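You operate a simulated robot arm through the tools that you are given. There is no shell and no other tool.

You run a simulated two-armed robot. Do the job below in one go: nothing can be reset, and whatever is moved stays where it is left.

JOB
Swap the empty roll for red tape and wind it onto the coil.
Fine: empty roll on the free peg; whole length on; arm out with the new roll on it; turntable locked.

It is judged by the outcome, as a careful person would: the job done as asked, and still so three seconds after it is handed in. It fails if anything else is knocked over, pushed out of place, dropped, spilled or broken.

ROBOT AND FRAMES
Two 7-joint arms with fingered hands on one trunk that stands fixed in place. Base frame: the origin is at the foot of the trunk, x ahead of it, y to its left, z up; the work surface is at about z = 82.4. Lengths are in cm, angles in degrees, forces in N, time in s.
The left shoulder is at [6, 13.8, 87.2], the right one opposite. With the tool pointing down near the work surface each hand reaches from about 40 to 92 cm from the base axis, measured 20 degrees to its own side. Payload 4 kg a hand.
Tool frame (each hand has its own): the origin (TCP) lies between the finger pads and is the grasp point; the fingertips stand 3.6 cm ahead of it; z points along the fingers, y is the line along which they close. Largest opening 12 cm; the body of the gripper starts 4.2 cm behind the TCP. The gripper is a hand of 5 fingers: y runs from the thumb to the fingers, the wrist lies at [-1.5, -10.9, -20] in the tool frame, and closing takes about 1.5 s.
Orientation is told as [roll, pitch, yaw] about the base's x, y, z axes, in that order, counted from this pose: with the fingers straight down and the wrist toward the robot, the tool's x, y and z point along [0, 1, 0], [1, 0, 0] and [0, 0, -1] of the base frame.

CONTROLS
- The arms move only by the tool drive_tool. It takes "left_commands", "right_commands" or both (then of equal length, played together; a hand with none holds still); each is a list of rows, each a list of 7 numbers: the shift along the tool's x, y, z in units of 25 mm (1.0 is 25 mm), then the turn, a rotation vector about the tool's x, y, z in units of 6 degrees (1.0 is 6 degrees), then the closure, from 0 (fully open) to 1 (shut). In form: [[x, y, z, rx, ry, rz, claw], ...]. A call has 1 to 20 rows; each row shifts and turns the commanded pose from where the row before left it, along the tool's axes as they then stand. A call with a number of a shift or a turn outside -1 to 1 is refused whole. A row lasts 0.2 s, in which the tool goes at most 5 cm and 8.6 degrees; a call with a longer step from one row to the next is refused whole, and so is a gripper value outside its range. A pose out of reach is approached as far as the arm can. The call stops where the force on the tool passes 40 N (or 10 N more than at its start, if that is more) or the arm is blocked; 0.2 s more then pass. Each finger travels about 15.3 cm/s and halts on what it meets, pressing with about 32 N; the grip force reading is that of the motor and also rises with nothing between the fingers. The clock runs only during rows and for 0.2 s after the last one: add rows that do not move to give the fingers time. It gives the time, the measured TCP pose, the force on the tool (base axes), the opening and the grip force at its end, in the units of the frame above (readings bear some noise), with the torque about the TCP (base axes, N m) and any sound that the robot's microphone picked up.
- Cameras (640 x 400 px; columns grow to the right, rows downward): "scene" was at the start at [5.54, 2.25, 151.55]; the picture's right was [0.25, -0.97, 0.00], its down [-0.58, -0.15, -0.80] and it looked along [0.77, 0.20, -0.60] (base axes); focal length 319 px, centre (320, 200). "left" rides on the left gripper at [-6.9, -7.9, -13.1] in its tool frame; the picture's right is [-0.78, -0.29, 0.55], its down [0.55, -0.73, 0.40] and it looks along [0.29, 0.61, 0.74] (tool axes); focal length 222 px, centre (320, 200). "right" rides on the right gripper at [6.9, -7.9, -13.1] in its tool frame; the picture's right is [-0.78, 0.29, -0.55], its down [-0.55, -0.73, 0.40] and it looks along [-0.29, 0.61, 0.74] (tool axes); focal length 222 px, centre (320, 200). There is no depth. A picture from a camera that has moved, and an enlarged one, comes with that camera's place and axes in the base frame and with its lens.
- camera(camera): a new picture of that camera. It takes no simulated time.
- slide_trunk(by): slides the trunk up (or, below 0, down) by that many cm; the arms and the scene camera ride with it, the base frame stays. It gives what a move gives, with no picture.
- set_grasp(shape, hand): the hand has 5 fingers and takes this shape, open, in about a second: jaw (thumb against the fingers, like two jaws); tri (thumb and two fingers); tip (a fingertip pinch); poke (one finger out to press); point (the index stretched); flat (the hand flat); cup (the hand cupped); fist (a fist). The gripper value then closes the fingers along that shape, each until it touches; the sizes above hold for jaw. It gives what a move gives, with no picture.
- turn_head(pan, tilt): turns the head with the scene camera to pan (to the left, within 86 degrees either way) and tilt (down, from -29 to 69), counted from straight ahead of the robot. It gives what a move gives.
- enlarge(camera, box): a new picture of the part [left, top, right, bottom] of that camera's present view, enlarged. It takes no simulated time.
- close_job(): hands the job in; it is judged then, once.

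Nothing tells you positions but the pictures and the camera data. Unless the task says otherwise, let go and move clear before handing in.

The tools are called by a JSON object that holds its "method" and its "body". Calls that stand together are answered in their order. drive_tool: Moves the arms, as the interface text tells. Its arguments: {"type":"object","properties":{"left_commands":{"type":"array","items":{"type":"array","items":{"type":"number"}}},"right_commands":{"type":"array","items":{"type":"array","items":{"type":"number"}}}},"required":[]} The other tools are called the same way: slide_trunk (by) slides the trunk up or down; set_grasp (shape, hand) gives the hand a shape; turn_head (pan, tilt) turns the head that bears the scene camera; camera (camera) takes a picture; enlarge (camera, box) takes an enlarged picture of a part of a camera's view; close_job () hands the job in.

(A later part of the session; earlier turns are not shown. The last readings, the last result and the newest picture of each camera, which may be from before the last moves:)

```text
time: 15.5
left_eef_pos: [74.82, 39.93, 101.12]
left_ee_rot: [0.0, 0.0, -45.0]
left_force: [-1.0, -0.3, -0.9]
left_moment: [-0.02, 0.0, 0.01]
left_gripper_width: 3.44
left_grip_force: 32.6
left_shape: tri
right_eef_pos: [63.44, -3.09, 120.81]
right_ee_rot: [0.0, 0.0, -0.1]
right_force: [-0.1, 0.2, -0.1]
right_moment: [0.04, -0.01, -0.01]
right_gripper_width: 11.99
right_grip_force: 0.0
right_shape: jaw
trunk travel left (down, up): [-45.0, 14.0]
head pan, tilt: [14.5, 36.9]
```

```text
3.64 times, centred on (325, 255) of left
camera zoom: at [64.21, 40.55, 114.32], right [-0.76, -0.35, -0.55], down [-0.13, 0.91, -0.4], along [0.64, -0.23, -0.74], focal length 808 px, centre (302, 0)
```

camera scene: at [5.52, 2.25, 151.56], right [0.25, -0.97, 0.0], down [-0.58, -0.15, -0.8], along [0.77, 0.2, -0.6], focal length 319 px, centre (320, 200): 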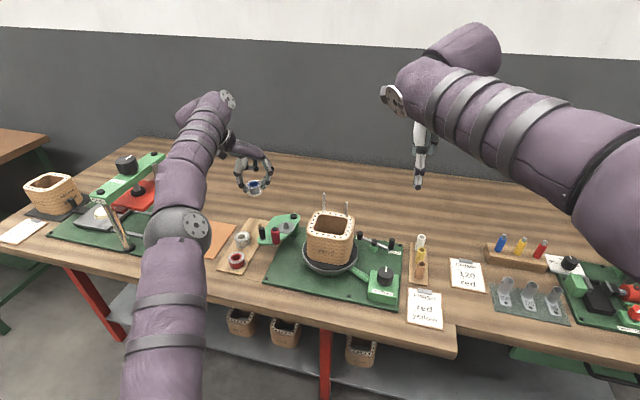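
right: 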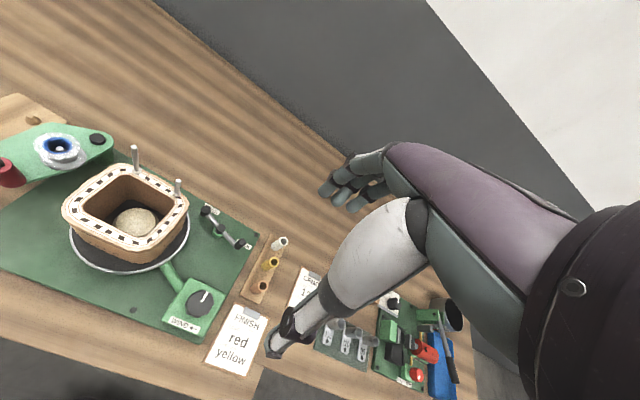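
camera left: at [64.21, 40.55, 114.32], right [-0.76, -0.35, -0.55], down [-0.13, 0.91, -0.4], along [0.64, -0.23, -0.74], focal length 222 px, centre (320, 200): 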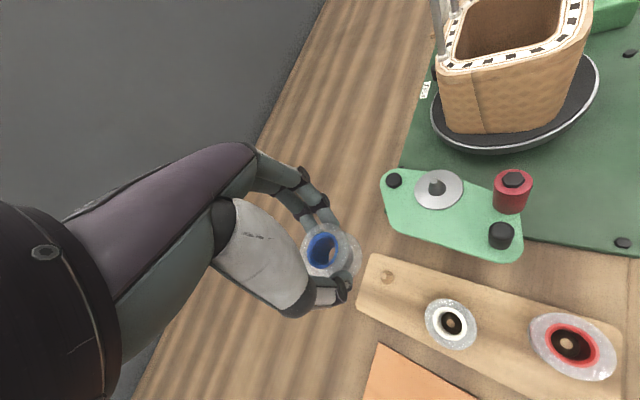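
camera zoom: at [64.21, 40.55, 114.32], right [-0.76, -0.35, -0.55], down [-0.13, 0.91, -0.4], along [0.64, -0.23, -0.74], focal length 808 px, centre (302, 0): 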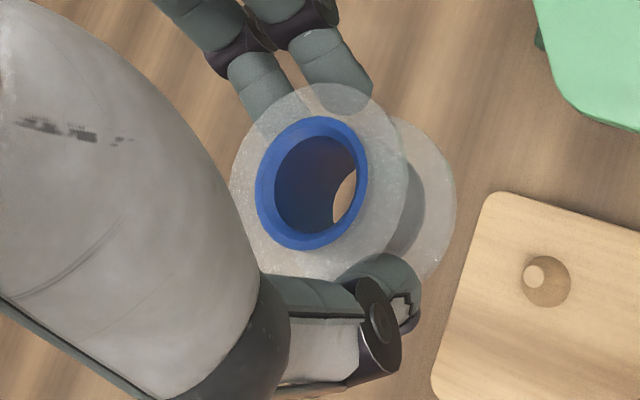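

Peg located at about (75.1, 39.9), with the roll centred on the TCP. I shift slightly and lower until the peg tip is just at the roll's hole.

{"method": "drive_tool", "body": {"left_commands": [[0.08, 0.09, 0.6, 0, 0, 0, 1], [0, 0, 0.8, 0, 0, 0, 1], [0, 0, 0.8, 0, 0, 0, 1], [0, 0, 0.8, 0, 0, 0, 1], [0, 0, 0.8, 0, 0, 0, 1], [0, 0, 0.8, 0, 0, 0, 1], [0, 0, 0, 0, 0, 0, 1]]}}

{"method": "enlarge", "body": {"camera": "scene", "box": [235, 190, 305, 240]}}

{"method": "enlarge", "body": {"camera": "left", "box": [270, 180, 430, 310]}}

{"method": "enlarge", "body": {"camera": "right", "box": [0, 40, 160, 150]}}

```text
time: 17.1
left_eef_pos: [75.11, 39.71, 89.51]
left_ee_rot: [0.0, 0.0, -45.0]
left_force: [0.1, -1.0, -0.7]
left_moment: [0.03, 0.01, -0.02]
left_gripper_width: 3.46
left_grip_force: 31.7
left_shape: tri
right_eef_pos: [63.66, -3.13, 120.76]
right_ee_rot: [-0.1, 0.0, 0.0]
right_force: [-0.3, 0.6, -0.1]
right_moment: [0.02, 0.01, 0.03]
right_gripper_width: 11.97
right_grip_force: 0.0
right_shape: jaw
trunk travel left (down, up): [-45.0, 14.0]
head pan, tilt: [14.5, 36.9]
```

```text
8.00 times, centred on (270, 215) of scene
camera zoom: at [5.55, 2.25, 151.56], right [0.25, -0.97, 0.0], down [-0.58, -0.15, -0.8], along [0.77, 0.2, -0.6], focal length 2552 px, centre (720, 80)
```

zoom: 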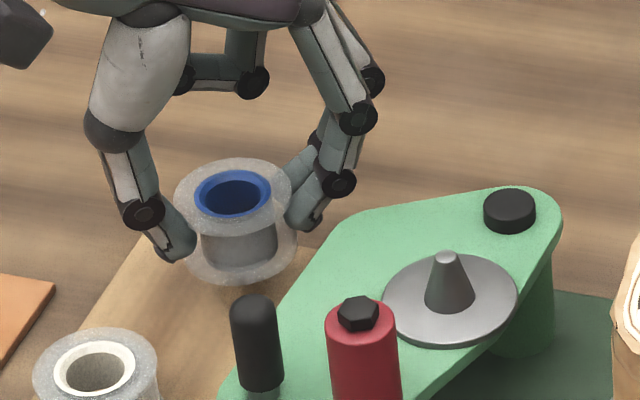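

```text
3.08 times, centred on (350, 245) of left
camera zoom: at [64.56, 40.42, 102.75], right [-0.76, -0.35, -0.55], down [-0.13, 0.91, -0.4], along [0.64, -0.23, -0.74], focal length 684 px, centre (228, 62)
```

zoom: 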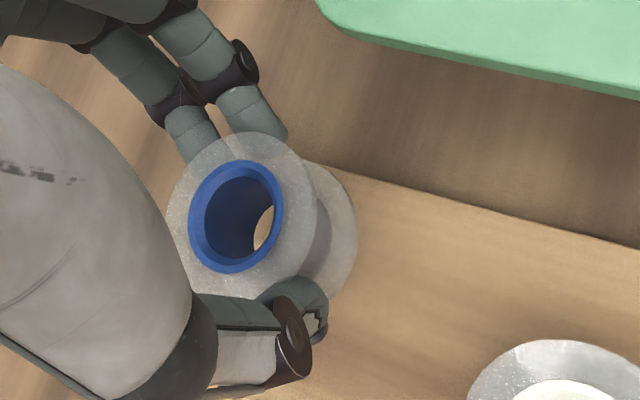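

```text
3.64 times, centred on (80, 95) of right
camera zoom: at [55.8, 3.86, 133.75], right [0.29, -0.78, 0.55], down [-0.73, -0.55, -0.4], along [0.61, -0.29, -0.74], focal length 808 px, centre (1193, 582)
```

zoom: 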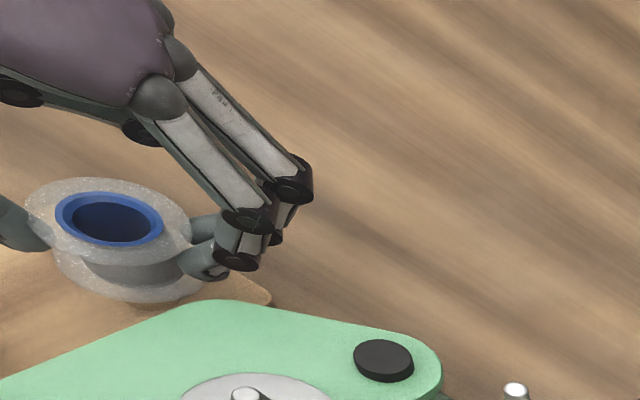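

The roll is just above the peg and level. I lower it on the rest of the way slowly, watching the force.

{"method": "drive_tool", "body": {"left_commands": [[0.03, -0.03, 0.2, 0, 0, 0, 1], [0, 0, 0.2, 0, 0, 0, 1], [0, 0, 0.2, 0, 0, 0, 1], [0, 0, 0.1, 0, 0, 0, 1], [0, 0, 0, 0, 0, 0, 1]]}}

{"method": "enlarge", "body": {"camera": "scene", "box": [235, 190, 305, 240]}}

{"method": "enlarge", "body": {"camera": "left", "box": [270, 180, 430, 310]}}

```text
time: 18.3
left_eef_pos: [75.11, 39.93, 87.81]
left_ee_rot: [0.0, 0.0, -44.9]
left_force: [-0.4, 0.6, 0.0]
left_moment: [0.0, 0.02, 0.0]
left_gripper_width: 3.43
left_grip_force: 31.4
left_shape: tri
right_eef_pos: [63.56, -3.07, 120.78]
right_ee_rot: [0.0, -0.1, 0.0]
right_force: [0.2, 0.0, -0.2]
right_moment: [0.01, 0.01, 0.03]
right_gripper_width: 11.96
right_grip_force: 0.1
right_shape: jaw
trunk travel left (down, up): [-45.0, 14.0]
head pan, tilt: [14.5, 36.9]
```

```text
8.00 times, centred on (270, 215) of scene
camera zoom: at [5.56, 2.25, 151.55], right [0.25, -0.97, 0.0], down [-0.58, -0.15, -0.8], along [0.77, 0.2, -0.6], focal length 2552 px, centre (720, 80)
```

zoom: 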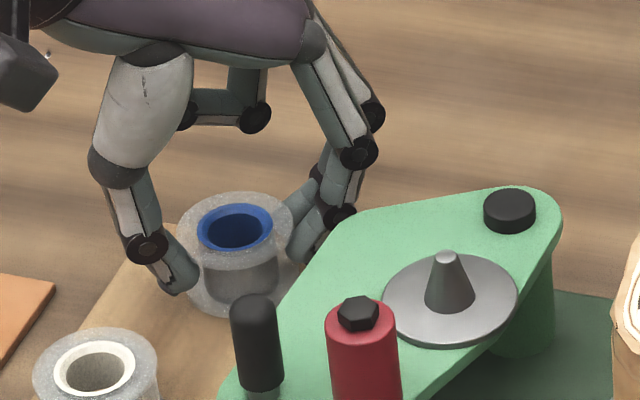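

```text
3.08 times, centred on (350, 245) of left
camera zoom: at [64.58, 40.56, 100.97], right [-0.76, -0.35, -0.55], down [-0.13, 0.91, -0.4], along [0.64, -0.23, -0.74], focal length 684 px, centre (228, 62)
```

zoom: 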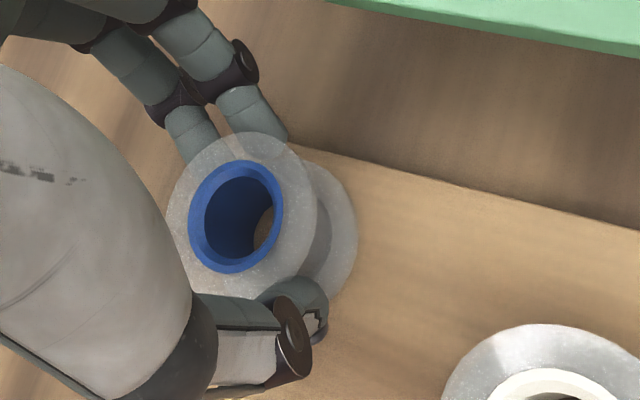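

No contact force yet; the roll bottom is about 0.4 cm above the board. I lower a bit more and check force.

{"method": "drive_tool", "body": {"left_commands": [[0, 0, 0.06, 0, 0, 0, 1], [0, 0, 0.05, 0, 0, 0, 1], [0, 0, 0, 0, 0, 0, 1]]}}

{"method": "enlarge", "body": {"camera": "left", "box": [290, 200, 370, 280]}}

{"method": "enlarge", "body": {"camera": "scene", "box": [245, 205, 285, 235]}}

```text
time: 19.1
left_eef_pos: [75.18, 39.89, 87.45]
left_ee_rot: [-0.1, -0.1, -44.9]
left_force: [-0.4, -1.5, -0.1]
left_moment: [0.04, 0.02, -0.02]
left_gripper_width: 3.42
left_grip_force: 31.9
left_shape: tri
right_eef_pos: [63.49, -3.04, 120.74]
right_ee_rot: [0.0, 0.0, -0.1]
right_force: [-0.6, 1.4, -0.3]
right_moment: [0.02, -0.01, 0.02]
right_gripper_width: 11.97
right_grip_force: 0.1
right_shape: jaw
trunk travel left (down, up): [-45.0, 14.0]
head pan, tilt: [14.5, 36.9]
```

```text
5.00 times, centred on (330, 240) of left
camera zoom: at [64.6, 40.56, 100.67], right [-0.76, -0.35, -0.55], down [-0.13, 0.91, -0.4], along [0.64, -0.23, -0.74], focal length 1111 px, centre (270, 0)
```

zoom: 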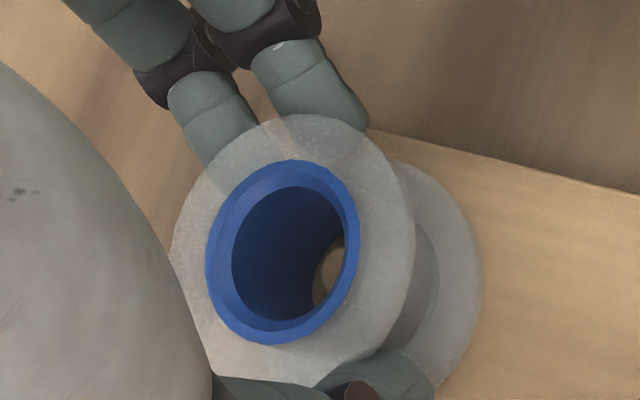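

```text
13.33 times, centred on (265, 220) of scene
camera zoom: at [5.56, 2.25, 151.55], right [0.25, -0.97, 0.0], down [-0.58, -0.15, -0.8], along [0.77, 0.2, -0.6], focal length 4253 px, centre (1053, -67)
```

zoom: 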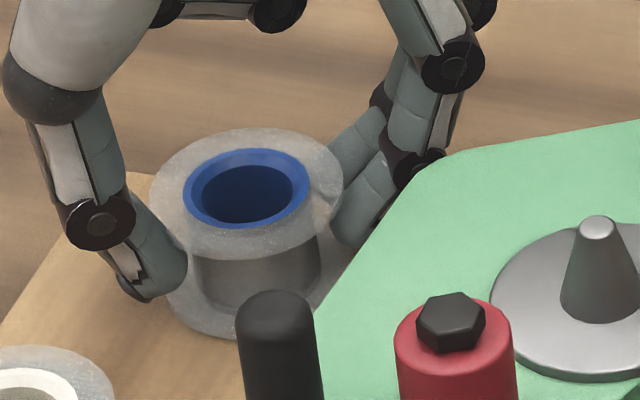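

The peg is inside the hole and the roll top matches the height of the seated rolls. I release gently.

{"method": "drive_tool", "body": {"left_commands": [[0, 0, 0.02, 0, 0, 0, 0.9], [0, 0, 0, 0, 0, 0, 0.7], [0, 0, 0, 0, 0, 0, 0.6], [0, 0, 0, 0, 0, 0, 0.5], [0, 0, 0, 0, 0, 0, 0.42], [0, 0, 0, 0, 0, 0, 0.4], [0, 0, 0, 0, 0, 0, 0.4]]}}

{"method": "enlarge", "body": {"camera": "left", "box": [270, 180, 390, 300]}}

{"method": "enlarge", "body": {"camera": "scene", "box": [235, 195, 295, 240]}}

```text
time: 20.7
left_eef_pos: [75.2, 40.07, 87.54]
left_ee_rot: [-0.1, 0.1, -45.0]
left_force: [-0.4, 0.4, 0.8]
left_moment: [0.02, -0.03, -0.01]
left_gripper_width: 7.18
left_grip_force: 0.0
left_shape: tri
right_eef_pos: [63.61, -3.09, 120.72]
right_ee_rot: [0.0, 0.0, 0.0]
right_force: [-0.9, 0.4, 0.5]
right_moment: [-0.02, 0.03, -0.02]
right_gripper_width: 11.97
right_grip_force: 0.0
right_shape: jaw
trunk travel left (down, up): [-45.0, 14.0]
head pan, tilt: [14.5, 36.9]
```

```text
3.33 times, centred on (330, 240) of left
camera zoom: at [64.6, 40.58, 100.64], right [-0.76, -0.35, -0.55], down [-0.13, 0.91, -0.4], along [0.64, -0.23, -0.74], focal length 740 px, centre (287, 67)
```

zoom: 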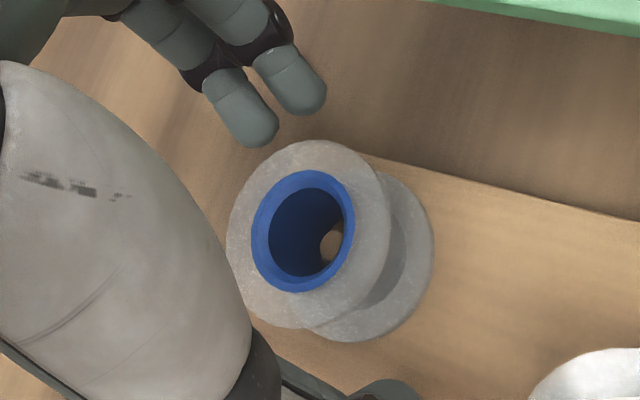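

```text
8.89 times, centred on (265, 218) of scene
camera zoom: at [5.55, 2.25, 151.55], right [0.25, -0.97, 0.0], down [-0.58, -0.15, -0.8], along [0.77, 0.2, -0.6], focal length 2835 px, centre (809, 44)
```

zoom: 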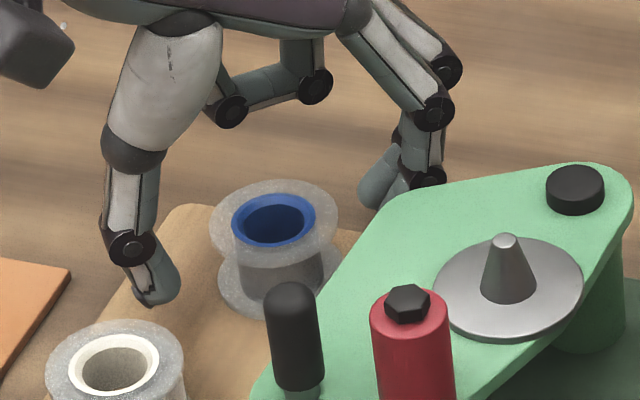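

The empty roll now stands on the free peg. I lift clear, move over to the red roll and turn to yaw -90 so the fingers pass beside the grey roll and the arm.

{"method": "drive_tool", "body": {"left_commands": [[0, 0, -0.4, 0, 0, 0, 0.4], [0, 0, -0.6, 0, 0, 0, 0.4], [0, 0, -0.8, 0, 0, 0, 0.4], [0, 0, -0.9, 0, 0, 0, 0.4], [0, 0, -0.9, 0, 0, 0, 0.4], [0, 0, -0.9, 0, 0, 0, 0.4], [0, 0, -0.8, 0, 0, 0, 0.4], [-0.58, -0.58, 0, 0, 0, 0, 0.4], [-0.58, -0.58, 0, 0, 0, 0, 0.4], [-0.58, -0.58, 0, 0, 0, 0, 0.4], [-0.58, -0.58, 0, 0, 0, 0, 0.4], [-0.58, -0.58, 0, 0, 0, 0, 0.4], [-0.58, -0.58, 0, 0, 0, 0, 0.4], [-0.58, -0.58, 0, 0, 0, 0, 0.4], [-0.58, -0.58, 0, 0, 0, 0, 0.4], [0, 0, 0, 0, 0, 0, 0.4]]}}

{"method": "drive_tool", "body": {"left_commands": [[0, 0, 0, 0, 0, 1, 0.4], [0, 0, 0, 0, 0, 1, 0.4], [0, 0, 0, 0, 0, 1, 0.4], [0, 0, 0, 0, 0, 1, 0.4], [0, 0, 0, 0, 0, 1, 0.4], [0, 0, 0, 0, 0, 1, 0.4], [0, 0, 0, 0, 0, 1, 0.4], [0, 0, 0, 0, 0, 0.5, 0.4], [0, 0, 0, 0, 0, 0, 0.4]]}}

{"method": "camera", "body": {"camera": "scene"}}

{"method": "camera", "body": {"camera": "left"}}

{"method": "enlarge", "body": {"camera": "scene", "box": [215, 170, 315, 275]}}

```text
time: 24.1
left_eef_pos: [58.8, 39.9, 100.68]
left_ee_rot: [0.0, 0.0, -45.0]
left_force: [0.3, 1.5, 0.9]
left_moment: [-0.02, 0.01, -0.02]
left_gripper_width: 7.18
left_grip_force: 0.0
left_shape: tri
right_eef_pos: [63.65, -3.08, 120.75]
right_ee_rot: [-0.1, 0.0, 0.0]
right_force: [0.4, -0.4, -0.3]
right_moment: [-0.01, 0.03, -0.02]
right_gripper_width: 11.97
right_grip_force: 0.0
right_shape: jaw
trunk travel left (down, up): [-45.0, 14.0]
head pan, tilt: [14.5, 36.9]
```

```text
time: 26.1
left_eef_pos: [58.8, 39.97, 100.7]
left_ee_rot: [-0.1, -0.1, -90.0]
left_force: [-0.5, -0.7, 0.0]
left_moment: [0.04, 0.0, 0.05]
left_gripper_width: 7.18
left_grip_force: 0.0
left_shape: tri
right_eef_pos: [63.57, -2.97, 120.87]
right_ee_rot: [0.0, 0.0, 0.0]
right_force: [0.1, 0.4, 0.5]
right_moment: [0.0, 0.01, -0.04]
right_gripper_width: 11.94
right_grip_force: 0.0
right_shape: jaw
trunk travel left (down, up): [-45.0, 14.0]
head pan, tilt: [14.5, 36.9]
```

```text
taken
camera scene: at [5.55, 2.25, 151.55], right [0.25, -0.97, 0.0], down [-0.58, -0.15, -0.8], along [0.77, 0.2, -0.6], focal length 319 px, centre (320, 200)
```

scene: 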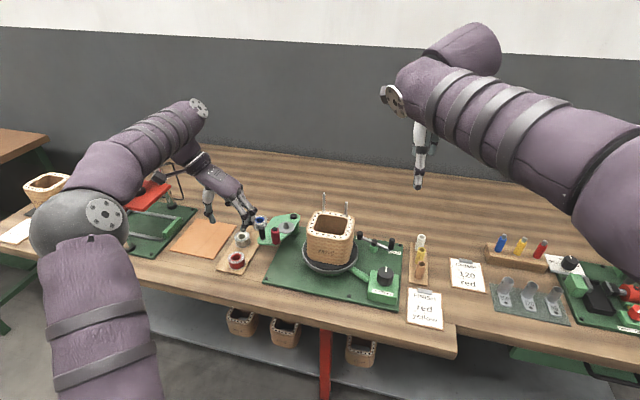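

```text
taken
camera left: at [51.75, 47.8, 113.91], right [-0.78, 0.29, -0.55], down [0.55, 0.73, -0.4], along [0.29, -0.61, -0.74], focal length 222 px, centre (320, 200)
```

left: 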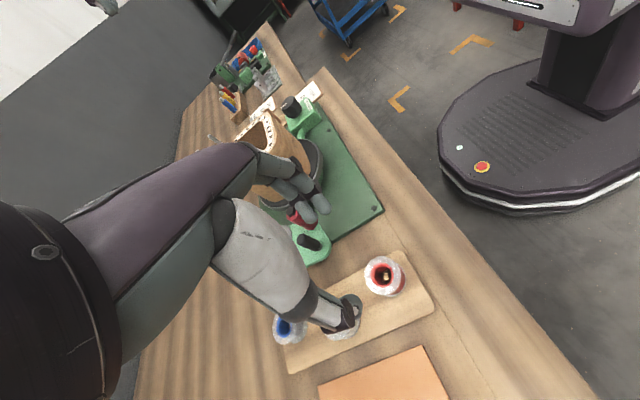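

```text
3.81 times, centred on (265, 222) of scene
camera zoom: at [5.55, 2.25, 151.55], right [0.25, -0.97, 0.0], down [-0.58, -0.15, -0.8], along [0.77, 0.2, -0.6], focal length 1215 px, centre (530, 114)
```

zoom: 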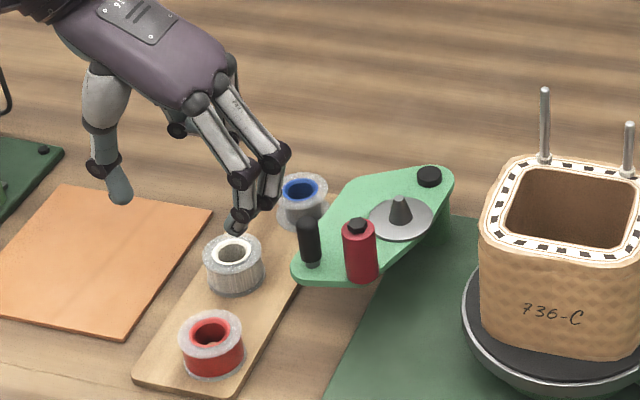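

Red roll confirmed at about (58.65, 39.95). I descend around it and check clearances from the grey roll and the swing arm.

{"method": "drive_tool", "body": {"left_commands": [[-0.05, 0, 0.6, 0, 0, 0, 0.4], [0, 0, 0.8, 0, 0, 0, 0.4], [0, 0, 0.8, 0, 0, 0, 0.4], [0, 0, 0.8, 0, 0, 0, 0.4], [0, 0, 0.8, 0, 0, 0, 0.4], [0, 0, 0.8, 0, 0, 0, 0.4], [0, 0, 0.2, 0, 0, 0, 0.4], [0, 0, 0, 0, 0, 0, 0.4]]}}

{"method": "enlarge", "body": {"camera": "left", "box": [240, 140, 440, 340]}}

{"method": "enlarge", "body": {"camera": "scene", "box": [205, 200, 295, 275]}}

```text
time: 27.9
left_eef_pos: [58.57, 39.91, 88.7]
left_ee_rot: [-0.1, 0.0, -90.0]
left_force: [0.2, 0.2, -0.8]
left_moment: [-0.01, 0.01, 0.01]
left_gripper_width: 7.2
left_grip_force: 0.0
left_shape: tri
right_eef_pos: [63.61, -3.15, 120.65]
right_ee_rot: [0.0, 0.0, 0.1]
right_force: [-0.2, -0.1, 0.2]
right_moment: [0.0, -0.01, -0.04]
right_gripper_width: 11.98
right_grip_force: 0.0
right_shape: jaw
trunk travel left (down, up): [-45.0, 14.0]
head pan, tilt: [14.5, 36.9]
```

```text
2.00 times, centred on (340, 240) of left
camera zoom: at [51.57, 47.8, 101.9], right [-0.78, 0.29, -0.55], down [0.55, 0.73, -0.4], along [0.29, -0.61, -0.74], focal length 444 px, centre (280, 120)
```

zoom: 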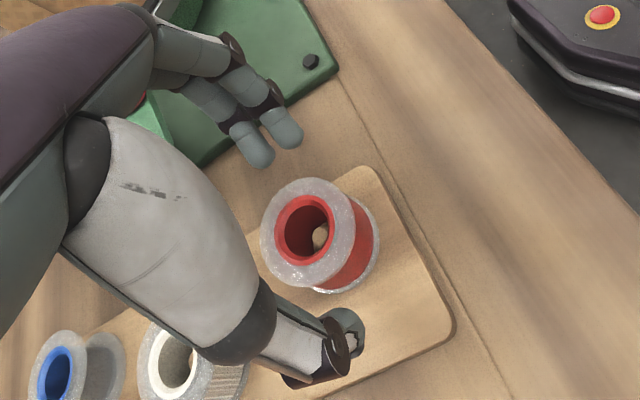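

```text
5.33 times, centred on (250, 238) of scene
camera zoom: at [5.55, 2.25, 151.55], right [0.25, -0.97, 0.0], down [-0.58, -0.15, -0.8], along [0.77, 0.2, -0.6], focal length 1701 px, centre (693, 0)
```

zoom: 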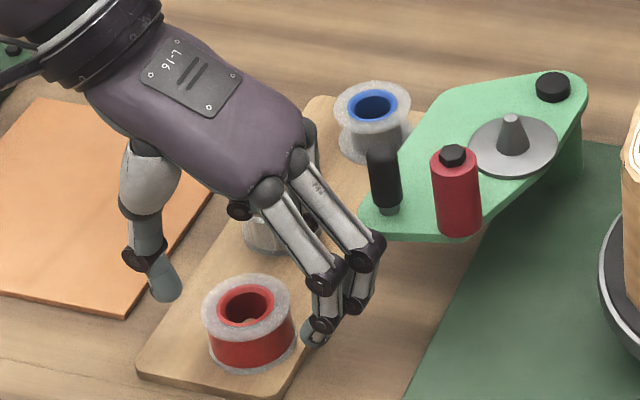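

Clearances are fine. I descend the last bit and close on the red roll.

{"method": "drive_tool", "body": {"left_commands": [[0, 0, 0.25, 0, 0, 0, 0.4], [0, 0, 0.23, 0, 0, 0, 0.4], [0, 0, 0, 0, 0, 0, 0.5], [0, 0, 0, 0, 0, 0, 0.55], [0, 0, 0, 0, 0, 0, 0.6], [0, 0, 0, 0, 0, 0, 0.65], [0, 0, 0, 0, 0, 0, 0.75], [0, 0, 0, 0, 0, 0, 0.85], [0, 0, 0, 0, 0, 0, 1], [0, 0, 0, 0, 0, 0, 1], [0, 0, 0, 0, 0, 0, 1]]}}

{"method": "enlarge", "body": {"camera": "left", "box": [240, 140, 440, 340]}}

{"method": "enlarge", "body": {"camera": "scene", "box": [205, 200, 295, 275]}}

```text
time: 30.3
left_eef_pos: [58.63, 40.0, 87.53]
left_ee_rot: [0.0, 0.0, -89.9]
left_force: [-0.3, 0.8, 0.6]
left_moment: [0.03, 0.0, -0.01]
left_gripper_width: 3.55
left_grip_force: 32.0
left_shape: tri
right_eef_pos: [63.62, -3.12, 120.75]
right_ee_rot: [0.0, 0.0, -0.1]
right_force: [0.2, 0.4, -0.4]
right_moment: [-0.02, 0.02, -0.01]
right_gripper_width: 11.95
right_grip_force: 0.1
right_shape: jaw
trunk travel left (down, up): [-45.0, 14.0]
head pan, tilt: [14.5, 36.9]
```

```text
2.00 times, centred on (340, 240) of left
camera zoom: at [51.57, 47.77, 100.71], right [-0.79, 0.29, -0.55], down [0.55, 0.73, -0.4], along [0.29, -0.61, -0.74], focal length 444 px, centre (280, 120)
```

zoom: 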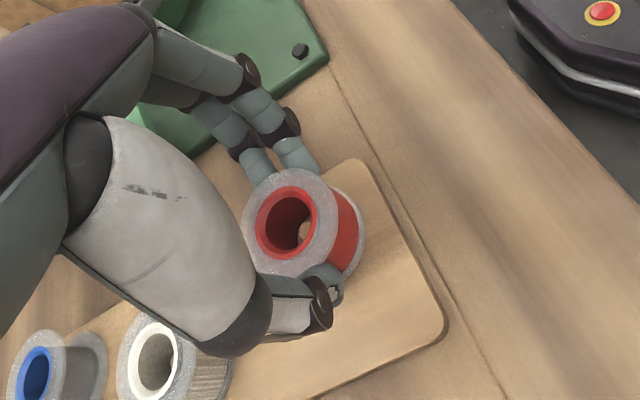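

```text
5.33 times, centred on (250, 238) of scene
camera zoom: at [5.55, 2.26, 151.55], right [0.25, -0.97, 0.0], down [-0.58, -0.15, -0.8], along [0.77, 0.2, -0.6], focal length 1701 px, centre (693, 0)
```

zoom: 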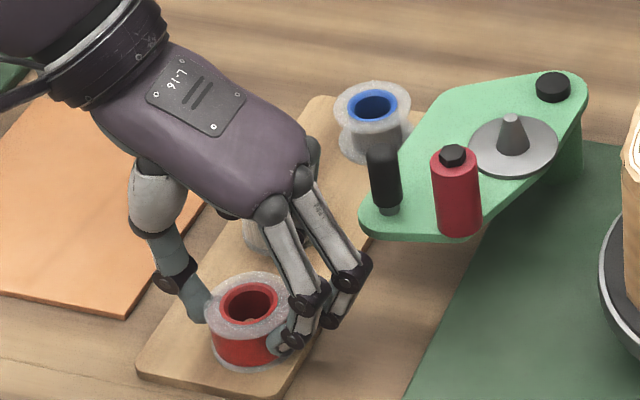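

The red roll is gripped. I lift it slowly off its peg and check.

{"method": "drive_tool", "body": {"left_commands": [[0, 0, -0.2, 0, 0, 0, 1], [0, 0, -0.3, 0, 0, 0, 1], [0, 0, -0.4, 0, 0, 0, 1], [0, 0, -0.6, 0, 0, 0, 1], [0, 0, -0.8, 0, 0, 0, 1], [0, 0, -0.8, 0, 0, 0, 1], [0, 0, -0.8, 0, 0, 0, 1], [0, 0, -0.8, 0, 0, 0, 1], [0, 0, -0.6, 0, 0, 0, 1], [0, 0, 0, 0, 0, 0, 1]]}}

{"method": "enlarge", "body": {"camera": "left", "box": [240, 140, 440, 340]}}

{"method": "enlarge", "body": {"camera": "scene", "box": [205, 170, 305, 275]}}

```text
time: 32.5
left_eef_pos: [58.67, 39.91, 100.84]
left_ee_rot: [0.0, 0.1, -89.9]
left_force: [-0.1, -0.1, -0.5]
left_moment: [0.0, -0.01, -0.01]
left_gripper_width: 3.51
left_grip_force: 31.7
left_shape: tri
right_eef_pos: [63.59, -3.17, 120.64]
right_ee_rot: [0.1, 0.1, 0.0]
right_force: [-0.5, -0.3, 0.7]
right_moment: [-0.01, 0.01, -0.03]
right_gripper_width: 11.97
right_grip_force: 0.0
right_shape: jaw
trunk travel left (down, up): [-45.0, 14.0]
head pan, tilt: [14.5, 36.9]
```

```text
2.00 times, centred on (340, 240) of left
camera zoom: at [51.58, 47.81, 113.99], right [-0.79, 0.29, -0.55], down [0.55, 0.73, -0.4], along [0.29, -0.61, -0.74], focal length 444 px, centre (280, 120)
```

zoom: 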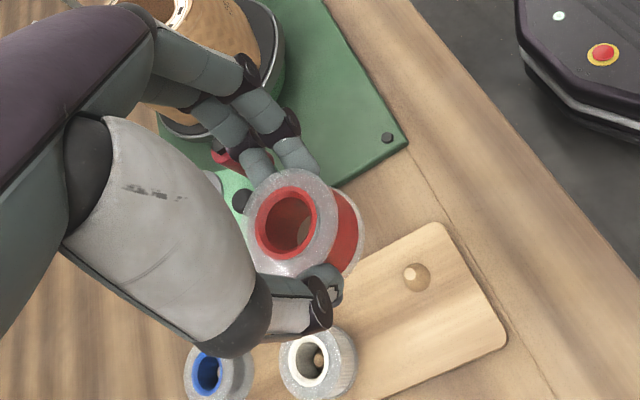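

```text
3.81 times, centred on (255, 222) of scene
camera zoom: at [5.56, 2.26, 151.55], right [0.25, -0.97, 0.0], down [-0.58, -0.15, -0.8], along [0.77, 0.2, -0.6], focal length 1215 px, centre (568, 114)
```

zoom: 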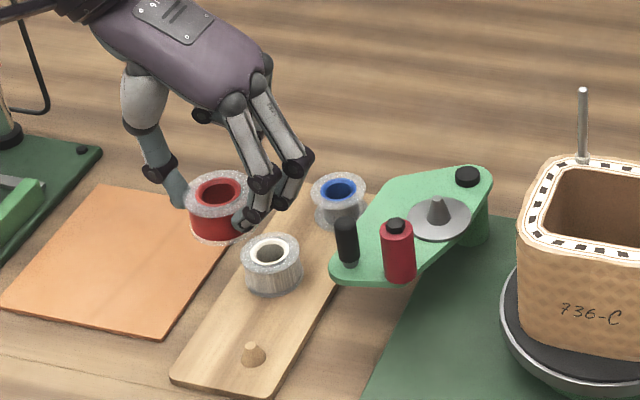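

The red roll is off its peg and level. I carry it over the arm's spindle at a safe height and turn to yaw -75.

{"method": "drive_tool", "body": {"left_commands": [[0, 0, -0.6, 0, 0, 0, 1], [0.657, 0.618, 0, 0, 0, 0, 1], [0.657, 0.618, 0, 0, 0, 0, 1], [0.657, 0.618, 0, 0, 0, 0, 1], [0.657, 0.618, 0, 0, 0, 0, 1], [0.657, 0.618, 0, 0, 0, 0, 1], [0.657, 0.618, 0, 0, 0, 0, 1], [0.657, 0.618, 0, 0, 0, 0, 1], [0, 0, 0, 0, 0, -1, 1], [0, 0, 0, 0, 0, -1, 1], [0, 0, 0, 0, 0, -0.5, 1], [0, 0, 0, 0, 0, 0, 1]]}}

{"method": "enlarge", "body": {"camera": "left", "box": [240, 140, 440, 340]}}

{"method": "enlarge", "body": {"camera": "scene", "box": [235, 165, 335, 250]}}

{"method": "enlarge", "body": {"camera": "right", "box": [0, 40, 160, 190]}}

```text
time: 35.1
left_eef_pos: [70.09, 29.23, 102.22]
left_ee_rot: [0.0, 0.0, -74.8]
left_force: [-0.1, 0.1, -0.7]
left_moment: [0.01, 0.0, -0.03]
left_gripper_width: 3.49
left_grip_force: 31.8
left_shape: tri
right_eef_pos: [63.62, -3.07, 120.75]
right_ee_rot: [0.0, 0.0, 0.0]
right_force: [0.0, 0.5, 0.2]
right_moment: [-0.01, -0.02, 0.02]
right_gripper_width: 11.98
right_grip_force: 0.0
right_shape: jaw
trunk travel left (down, up): [-45.0, 14.0]
head pan, tilt: [14.5, 36.9]
```

```text
2.00 times, centred on (340, 240) of left
camera zoom: at [61.28, 34.97, 115.47], right [-0.83, 0.08, -0.55], down [0.34, 0.85, -0.4], along [0.44, -0.52, -0.74], focal length 444 px, centre (280, 120)
```

zoom: 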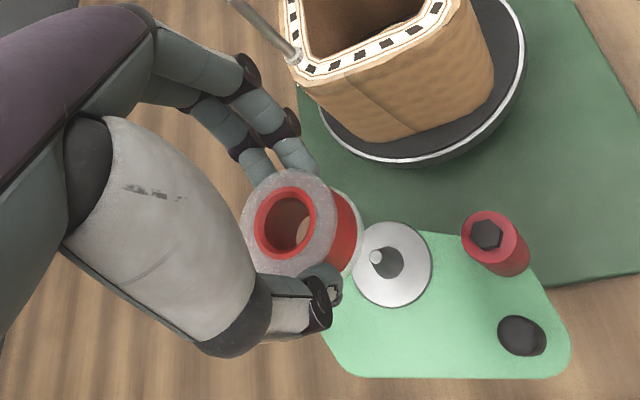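

```text
4.71 times, centred on (285, 208) of scene
camera zoom: at [5.57, 2.24, 151.55], right [0.25, -0.97, 0.0], down [-0.58, -0.15, -0.8], along [0.77, 0.2, -0.6], focal length 1501 px, centre (485, 165)
```

zoom: 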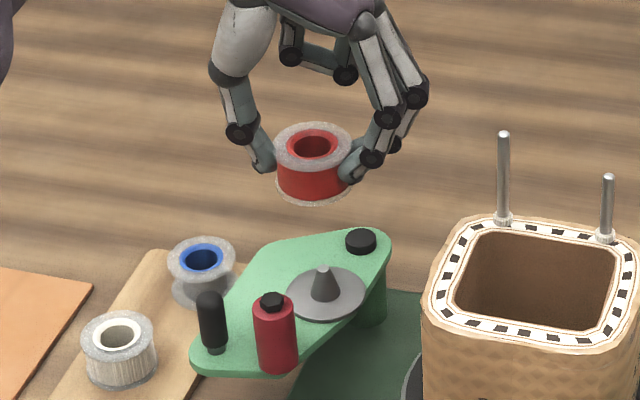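

```text
2.67 times, centred on (80, 115) of right
camera zoom: at [55.82, 3.86, 133.73], right [0.29, -0.78, 0.55], down [-0.73, -0.55, -0.4], along [0.61, -0.29, -0.74], focal length 592 px, centre (960, 427)
```

zoom: 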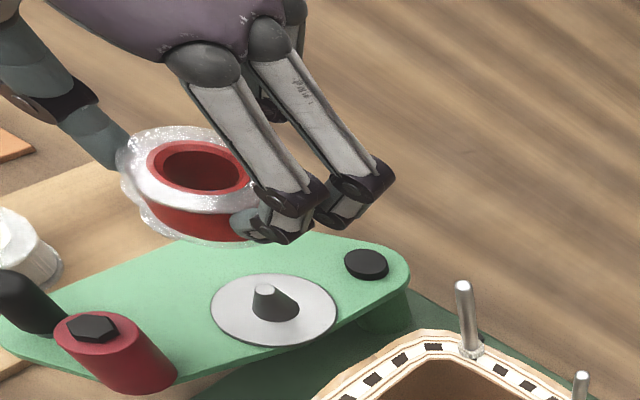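

Roll and spindle agree within about 1.5 mm; I correct this and lower until the cone enters the hole.

{"method": "drive_tool", "body": {"left_commands": [[-0.054, 0.048, 0.4, 0, 0, 0, 1], [0, 0, 0.6, 0, 0, 0, 1], [0, 0, 0.6, 0, 0, 0, 1], [0, 0, 0.5, 0, 0, 0, 1], [0, 0, 0.3, 0, 0, 0, 1], [0, 0, 0.3, 0, 0, 0, 1], [0, 0, 0, 0, 0, 0, 1]]}}

{"method": "enlarge", "body": {"camera": "left", "box": [260, 180, 380, 300]}}

{"method": "enlarge", "body": {"camera": "scene", "box": [245, 185, 325, 250]}}

{"method": "enlarge", "body": {"camera": "right", "box": [0, 60, 140, 180]}}

```text
time: 36.7
left_eef_pos: [70.06, 29.0, 95.44]
left_ee_rot: [0.0, 0.0, -75.0]
left_force: [-0.6, -0.1, -0.3]
left_moment: [0.0, -0.01, 0.0]
left_gripper_width: 3.53
left_grip_force: 32.1
left_shape: tri
right_eef_pos: [63.61, -3.07, 120.7]
right_ee_rot: [0.1, -0.1, 0.1]
right_force: [0.4, -0.3, -0.1]
right_moment: [0.01, -0.02, 0.03]
right_gripper_width: 11.99
right_grip_force: 0.1
right_shape: jaw
trunk travel left (down, up): [-45.0, 14.0]
head pan, tilt: [14.5, 36.9]
```

```text
3.33 times, centred on (320, 240) of left
camera zoom: at [61.15, 34.82, 108.65], right [-0.83, 0.08, -0.55], down [0.34, 0.85, -0.4], along [0.44, -0.52, -0.74], focal length 740 px, centre (320, 67)
```

zoom: 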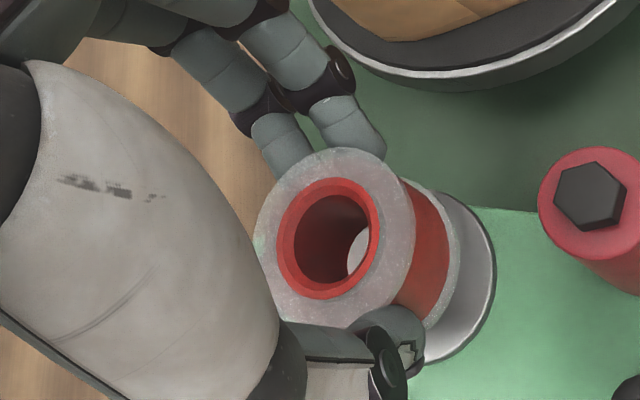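

```text
6.15 times, centred on (285, 218) of scene
camera zoom: at [5.55, 2.25, 151.55], right [0.25, -0.97, 0.0], down [-0.58, -0.15, -0.8], along [0.77, 0.2, -0.6], focal length 1963 px, centre (535, 92)
```

zoom: 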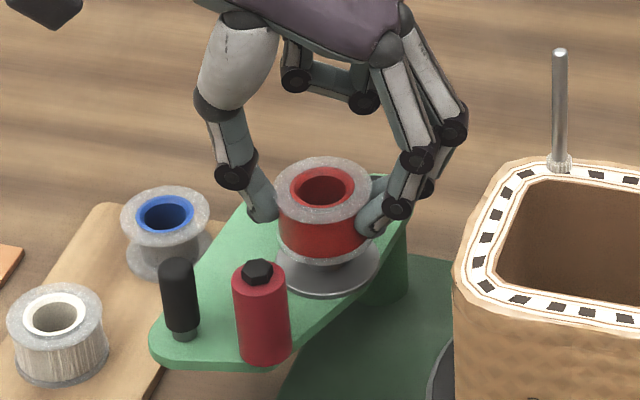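

```text
3.33 times, centred on (70, 120) of right
camera zoom: at [55.81, 3.87, 133.74], right [0.29, -0.78, 0.55], down [-0.73, -0.55, -0.4], along [0.61, -0.29, -0.74], focal length 740 px, centre (1153, 467)
```

zoom: 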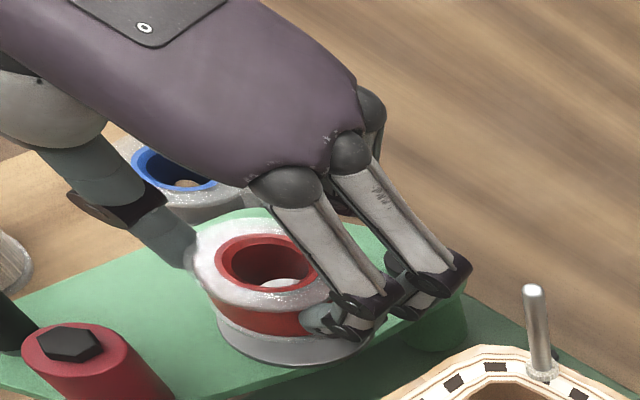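

The roll is aligned with the spindle disc. I lower it the rest of the way with small steps.

{"method": "drive_tool", "body": {"left_commands": [[0, 0, 0.15, 0, 0, 0, 1], [0, 0, 0.15, 0, 0, 0, 1], [0, 0, 0.15, 0, 0, 0, 1], [0, 0, 0.1, 0, 0, 0, 1], [0, 0, 0, 0, 0, 0, 1]]}}

{"method": "enlarge", "body": {"camera": "left", "box": [260, 180, 380, 300]}}

{"method": "enlarge", "body": {"camera": "scene", "box": [245, 185, 325, 250]}}

{"method": "enlarge", "body": {"camera": "right", "box": [0, 60, 140, 180]}}

```text
time: 37.9
left_eef_pos: [70.11, 28.96, 94.09]
left_ee_rot: [0.0, 0.0, -75.1]
left_force: [0.0, 0.1, -0.7]
left_moment: [-0.02, -0.01, -0.02]
left_gripper_width: 3.49
left_grip_force: 32.6
left_shape: tri
right_eef_pos: [63.67, -3.1, 120.66]
right_ee_rot: [0.0, 0.1, 0.1]
right_force: [-0.5, -0.2, 0.3]
right_moment: [0.0, 0.02, -0.01]
right_gripper_width: 11.97
right_grip_force: 0.2
right_shape: jaw
trunk travel left (down, up): [-45.0, 14.0]
head pan, tilt: [14.5, 36.9]
```

```text
3.33 times, centred on (320, 240) of left
camera zoom: at [61.19, 34.78, 107.29], right [-0.83, 0.08, -0.55], down [0.34, 0.85, -0.4], along [0.44, -0.52, -0.74], focal length 740 px, centre (320, 67)
```

zoom: 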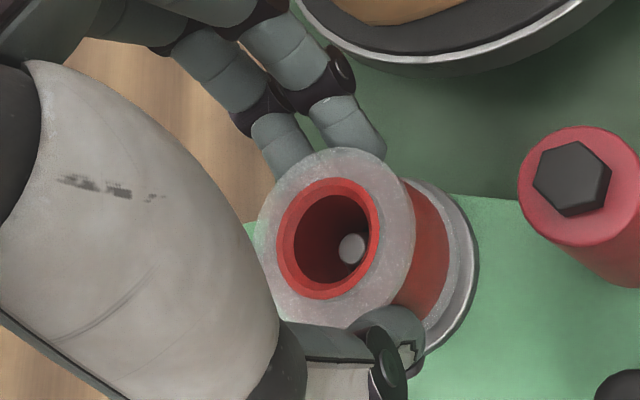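

```text
6.15 times, centred on (285, 218) of scene
camera zoom: at [5.56, 2.25, 151.55], right [0.25, -0.97, 0.0], down [-0.58, -0.15, -0.8], along [0.77, 0.2, -0.6], focal length 1963 px, centre (535, 92)
```

zoom: 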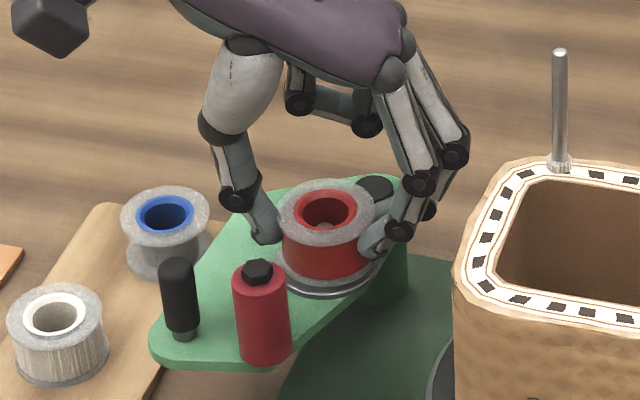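

```text
3.33 times, centred on (70, 120) of right
camera zoom: at [55.81, 3.87, 133.74], right [0.29, -0.78, 0.55], down [-0.73, -0.55, -0.4], along [0.61, -0.29, -0.74], focal length 740 px, centre (1153, 467)
```

zoom: 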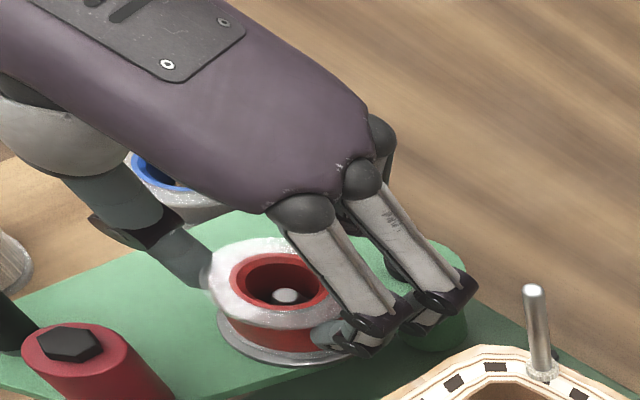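

The cone is inside the hole with about 3 mm to go. I lower slightly more and release.

{"method": "drive_tool", "body": {"left_commands": [[0, 0, 0.06, 0, 0, 0, 1], [0, 0, 0.03, 0, 0, 0, 1], [0, 0, 0, 0, 0, 0, 1]]}}

{"method": "drive_tool", "body": {"left_commands": [[0, 0, 0, 0, 0, 0, 0.9], [0, 0, 0, 0, 0, 0, 0.7], [0, 0, 0, 0, 0, 0, 0.6], [0, 0, 0, 0, 0, 0, 0.5], [0, 0, 0, 0, 0, 0, 0.42], [0, 0, 0, 0, 0, 0, 0.4], [0, 0, 0, 0, 0, 0, 0.4]]}}

{"method": "enlarge", "body": {"camera": "left", "box": [260, 180, 380, 300]}}

{"method": "enlarge", "body": {"camera": "scene", "box": [245, 185, 325, 250]}}

```text
time: 38.7
left_eef_pos: [69.98, 29.0, 93.89]
left_ee_rot: [0.0, 0.0, -75.0]
left_force: [-0.1, -0.4, 0.0]
left_moment: [0.02, -0.01, -0.01]
left_gripper_width: 3.51
left_grip_force: 32.2
left_shape: tri
right_eef_pos: [63.53, -3.11, 120.69]
right_ee_rot: [0.0, 0.0, 0.0]
right_force: [0.1, -0.1, 0.2]
right_moment: [0.02, 0.0, 0.01]
right_gripper_width: 11.98
right_grip_force: 0.1
right_shape: jaw
trunk travel left (down, up): [-45.0, 14.0]
head pan, tilt: [14.5, 36.9]
```

```text
time: 40.3
left_eef_pos: [70.0, 29.02, 93.87]
left_ee_rot: [0.0, 0.0, -75.0]
left_force: [-0.1, -0.1, 0.3]
left_moment: [-0.01, -0.02, 0.0]
left_gripper_width: 7.16
left_grip_force: 0.0
left_shape: tri
right_eef_pos: [63.59, -3.09, 120.73]
right_ee_rot: [0.0, 0.0, -0.1]
right_force: [-0.5, 0.9, -0.3]
right_moment: [0.0, -0.02, 0.0]
right_gripper_width: 11.98
right_grip_force: 0.0
right_shape: jaw
trunk travel left (down, up): [-45.0, 14.0]
head pan, tilt: [14.5, 36.9]
```

```text
3.33 times, centred on (320, 240) of left
camera zoom: at [61.17, 34.81, 107.07], right [-0.83, 0.08, -0.55], down [0.34, 0.85, -0.4], along [0.44, -0.52, -0.74], focal length 740 px, centre (320, 67)
```

zoom: 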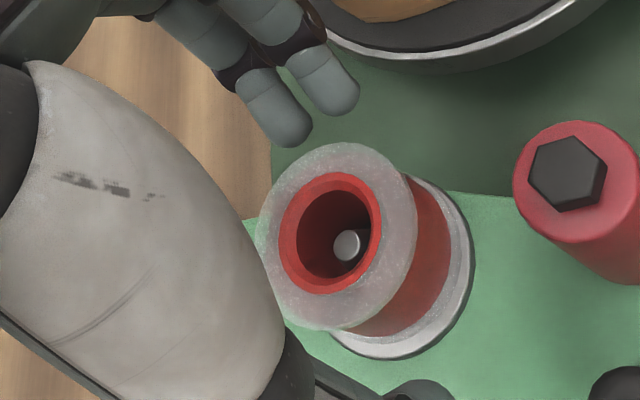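

```text
6.15 times, centred on (285, 218) of scene
camera zoom: at [5.55, 2.25, 151.55], right [0.25, -0.97, 0.0], down [-0.58, -0.15, -0.8], along [0.77, 0.2, -0.6], focal length 1963 px, centre (535, 92)
```

zoom: 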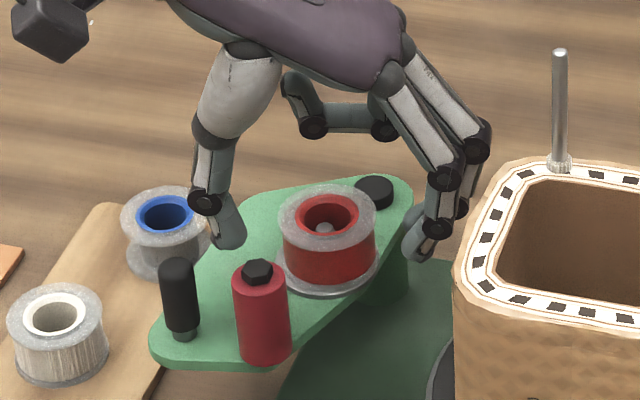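

The red roll is seated on the spindle and released. I raise the left hand clear, then study the lock lever and its labels more closely with the right wrist camera.

{"method": "drive_tool", "body": {"left_commands": [[0, 0, -0.4, 0, 0, 0, 0.4], [0, 0, -0.6, 0, 0, 0, 0.4], [0, 0, -0.8, 0, 0, 0, 0.4], [0, 0, -0.8, 0, 0, 0, 0.4], [0, 0, -0.8, 0, 0, 0, 0.4], [0, 0, -0.8, 0, 0, 0, 0.4], [0, 0, -0.6, 0, 0, 0, 0.4], [0, 0, 0, 0, 0, 0, 0.4]]}}

{"method": "enlarge", "body": {"camera": "right", "box": [190, 195, 260, 250]}}

{"method": "enlarge", "body": {"camera": "scene", "box": [255, 200, 415, 310]}}

{"method": "camera", "body": {"camera": "left"}}

{"method": "enlarge", "body": {"camera": "right", "box": [40, 150, 200, 290]}}

```text
time: 42.1
left_eef_pos: [69.92, 29.0, 105.96]
left_ee_rot: [-0.1, 0.0, -75.0]
left_force: [-0.4, 0.7, -0.3]
left_moment: [-0.06, 0.01, -0.01]
left_gripper_width: 7.17
left_grip_force: 0.0
left_shape: tri
right_eef_pos: [63.55, -3.12, 120.78]
right_ee_rot: [0.0, 0.0, 0.0]
right_force: [-1.0, 0.2, -0.1]
right_moment: [0.03, 0.0, -0.01]
right_gripper_width: 11.95
right_grip_force: 0.1
right_shape: jaw
trunk travel left (down, up): [-45.0, 14.0]
head pan, tilt: [14.5, 36.9]
```

```text
7.27 times, centred on (225, 222) of right
camera zoom: at [55.81, 3.87, 133.74], right [0.29, -0.78, 0.55], down [-0.73, -0.55, -0.4], along [0.61, -0.29, -0.74], focal length 1615 px, centre (1011, 36)
```

zoom: 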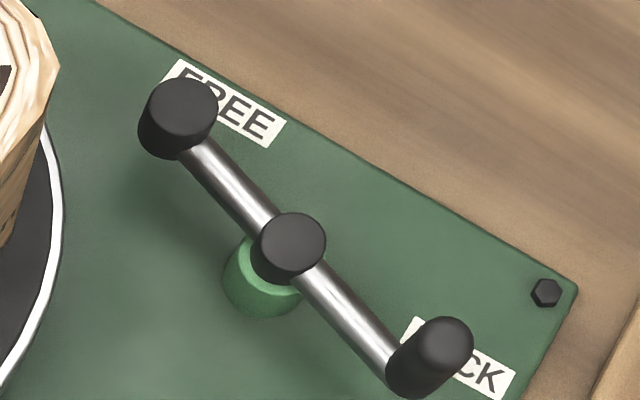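

```text
3.64 times, centred on (335, 255) of scene
camera zoom: at [5.56, 2.25, 151.55], right [0.25, -0.97, 0.0], down [-0.58, -0.15, -0.8], along [0.77, 0.2, -0.6], focal length 1160 px, centre (266, 0)
```

zoom: 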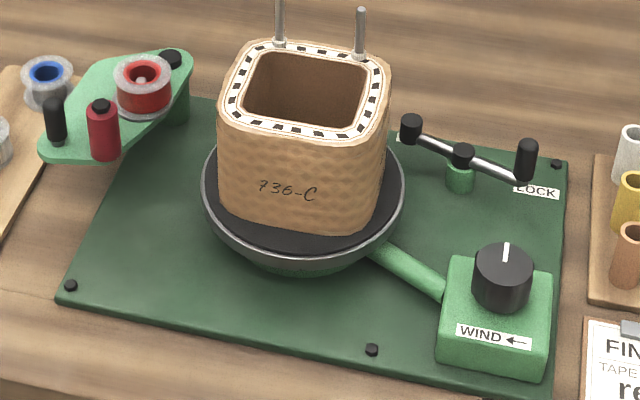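

```text
taken
camera left: at [61.13, 34.81, 119.14], right [-0.83, 0.08, -0.55], down [0.34, 0.85, -0.4], along [0.43, -0.52, -0.74], focal length 222 px, centre (320, 200)
```

left: 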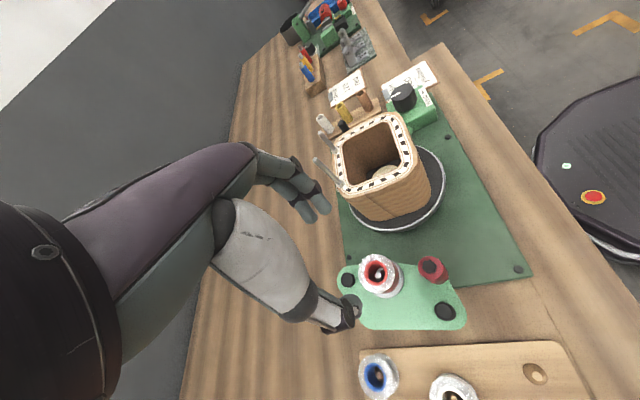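

```text
2.86 times, centred on (120, 220) of right
camera zoom: at [55.81, 3.87, 133.74], right [0.29, -0.78, 0.55], down [-0.73, -0.55, -0.4], along [0.61, -0.29, -0.74], focal length 635 px, centre (891, 143)
```

zoom: 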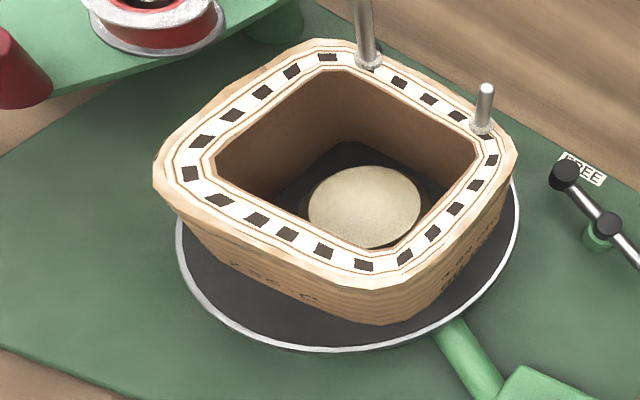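

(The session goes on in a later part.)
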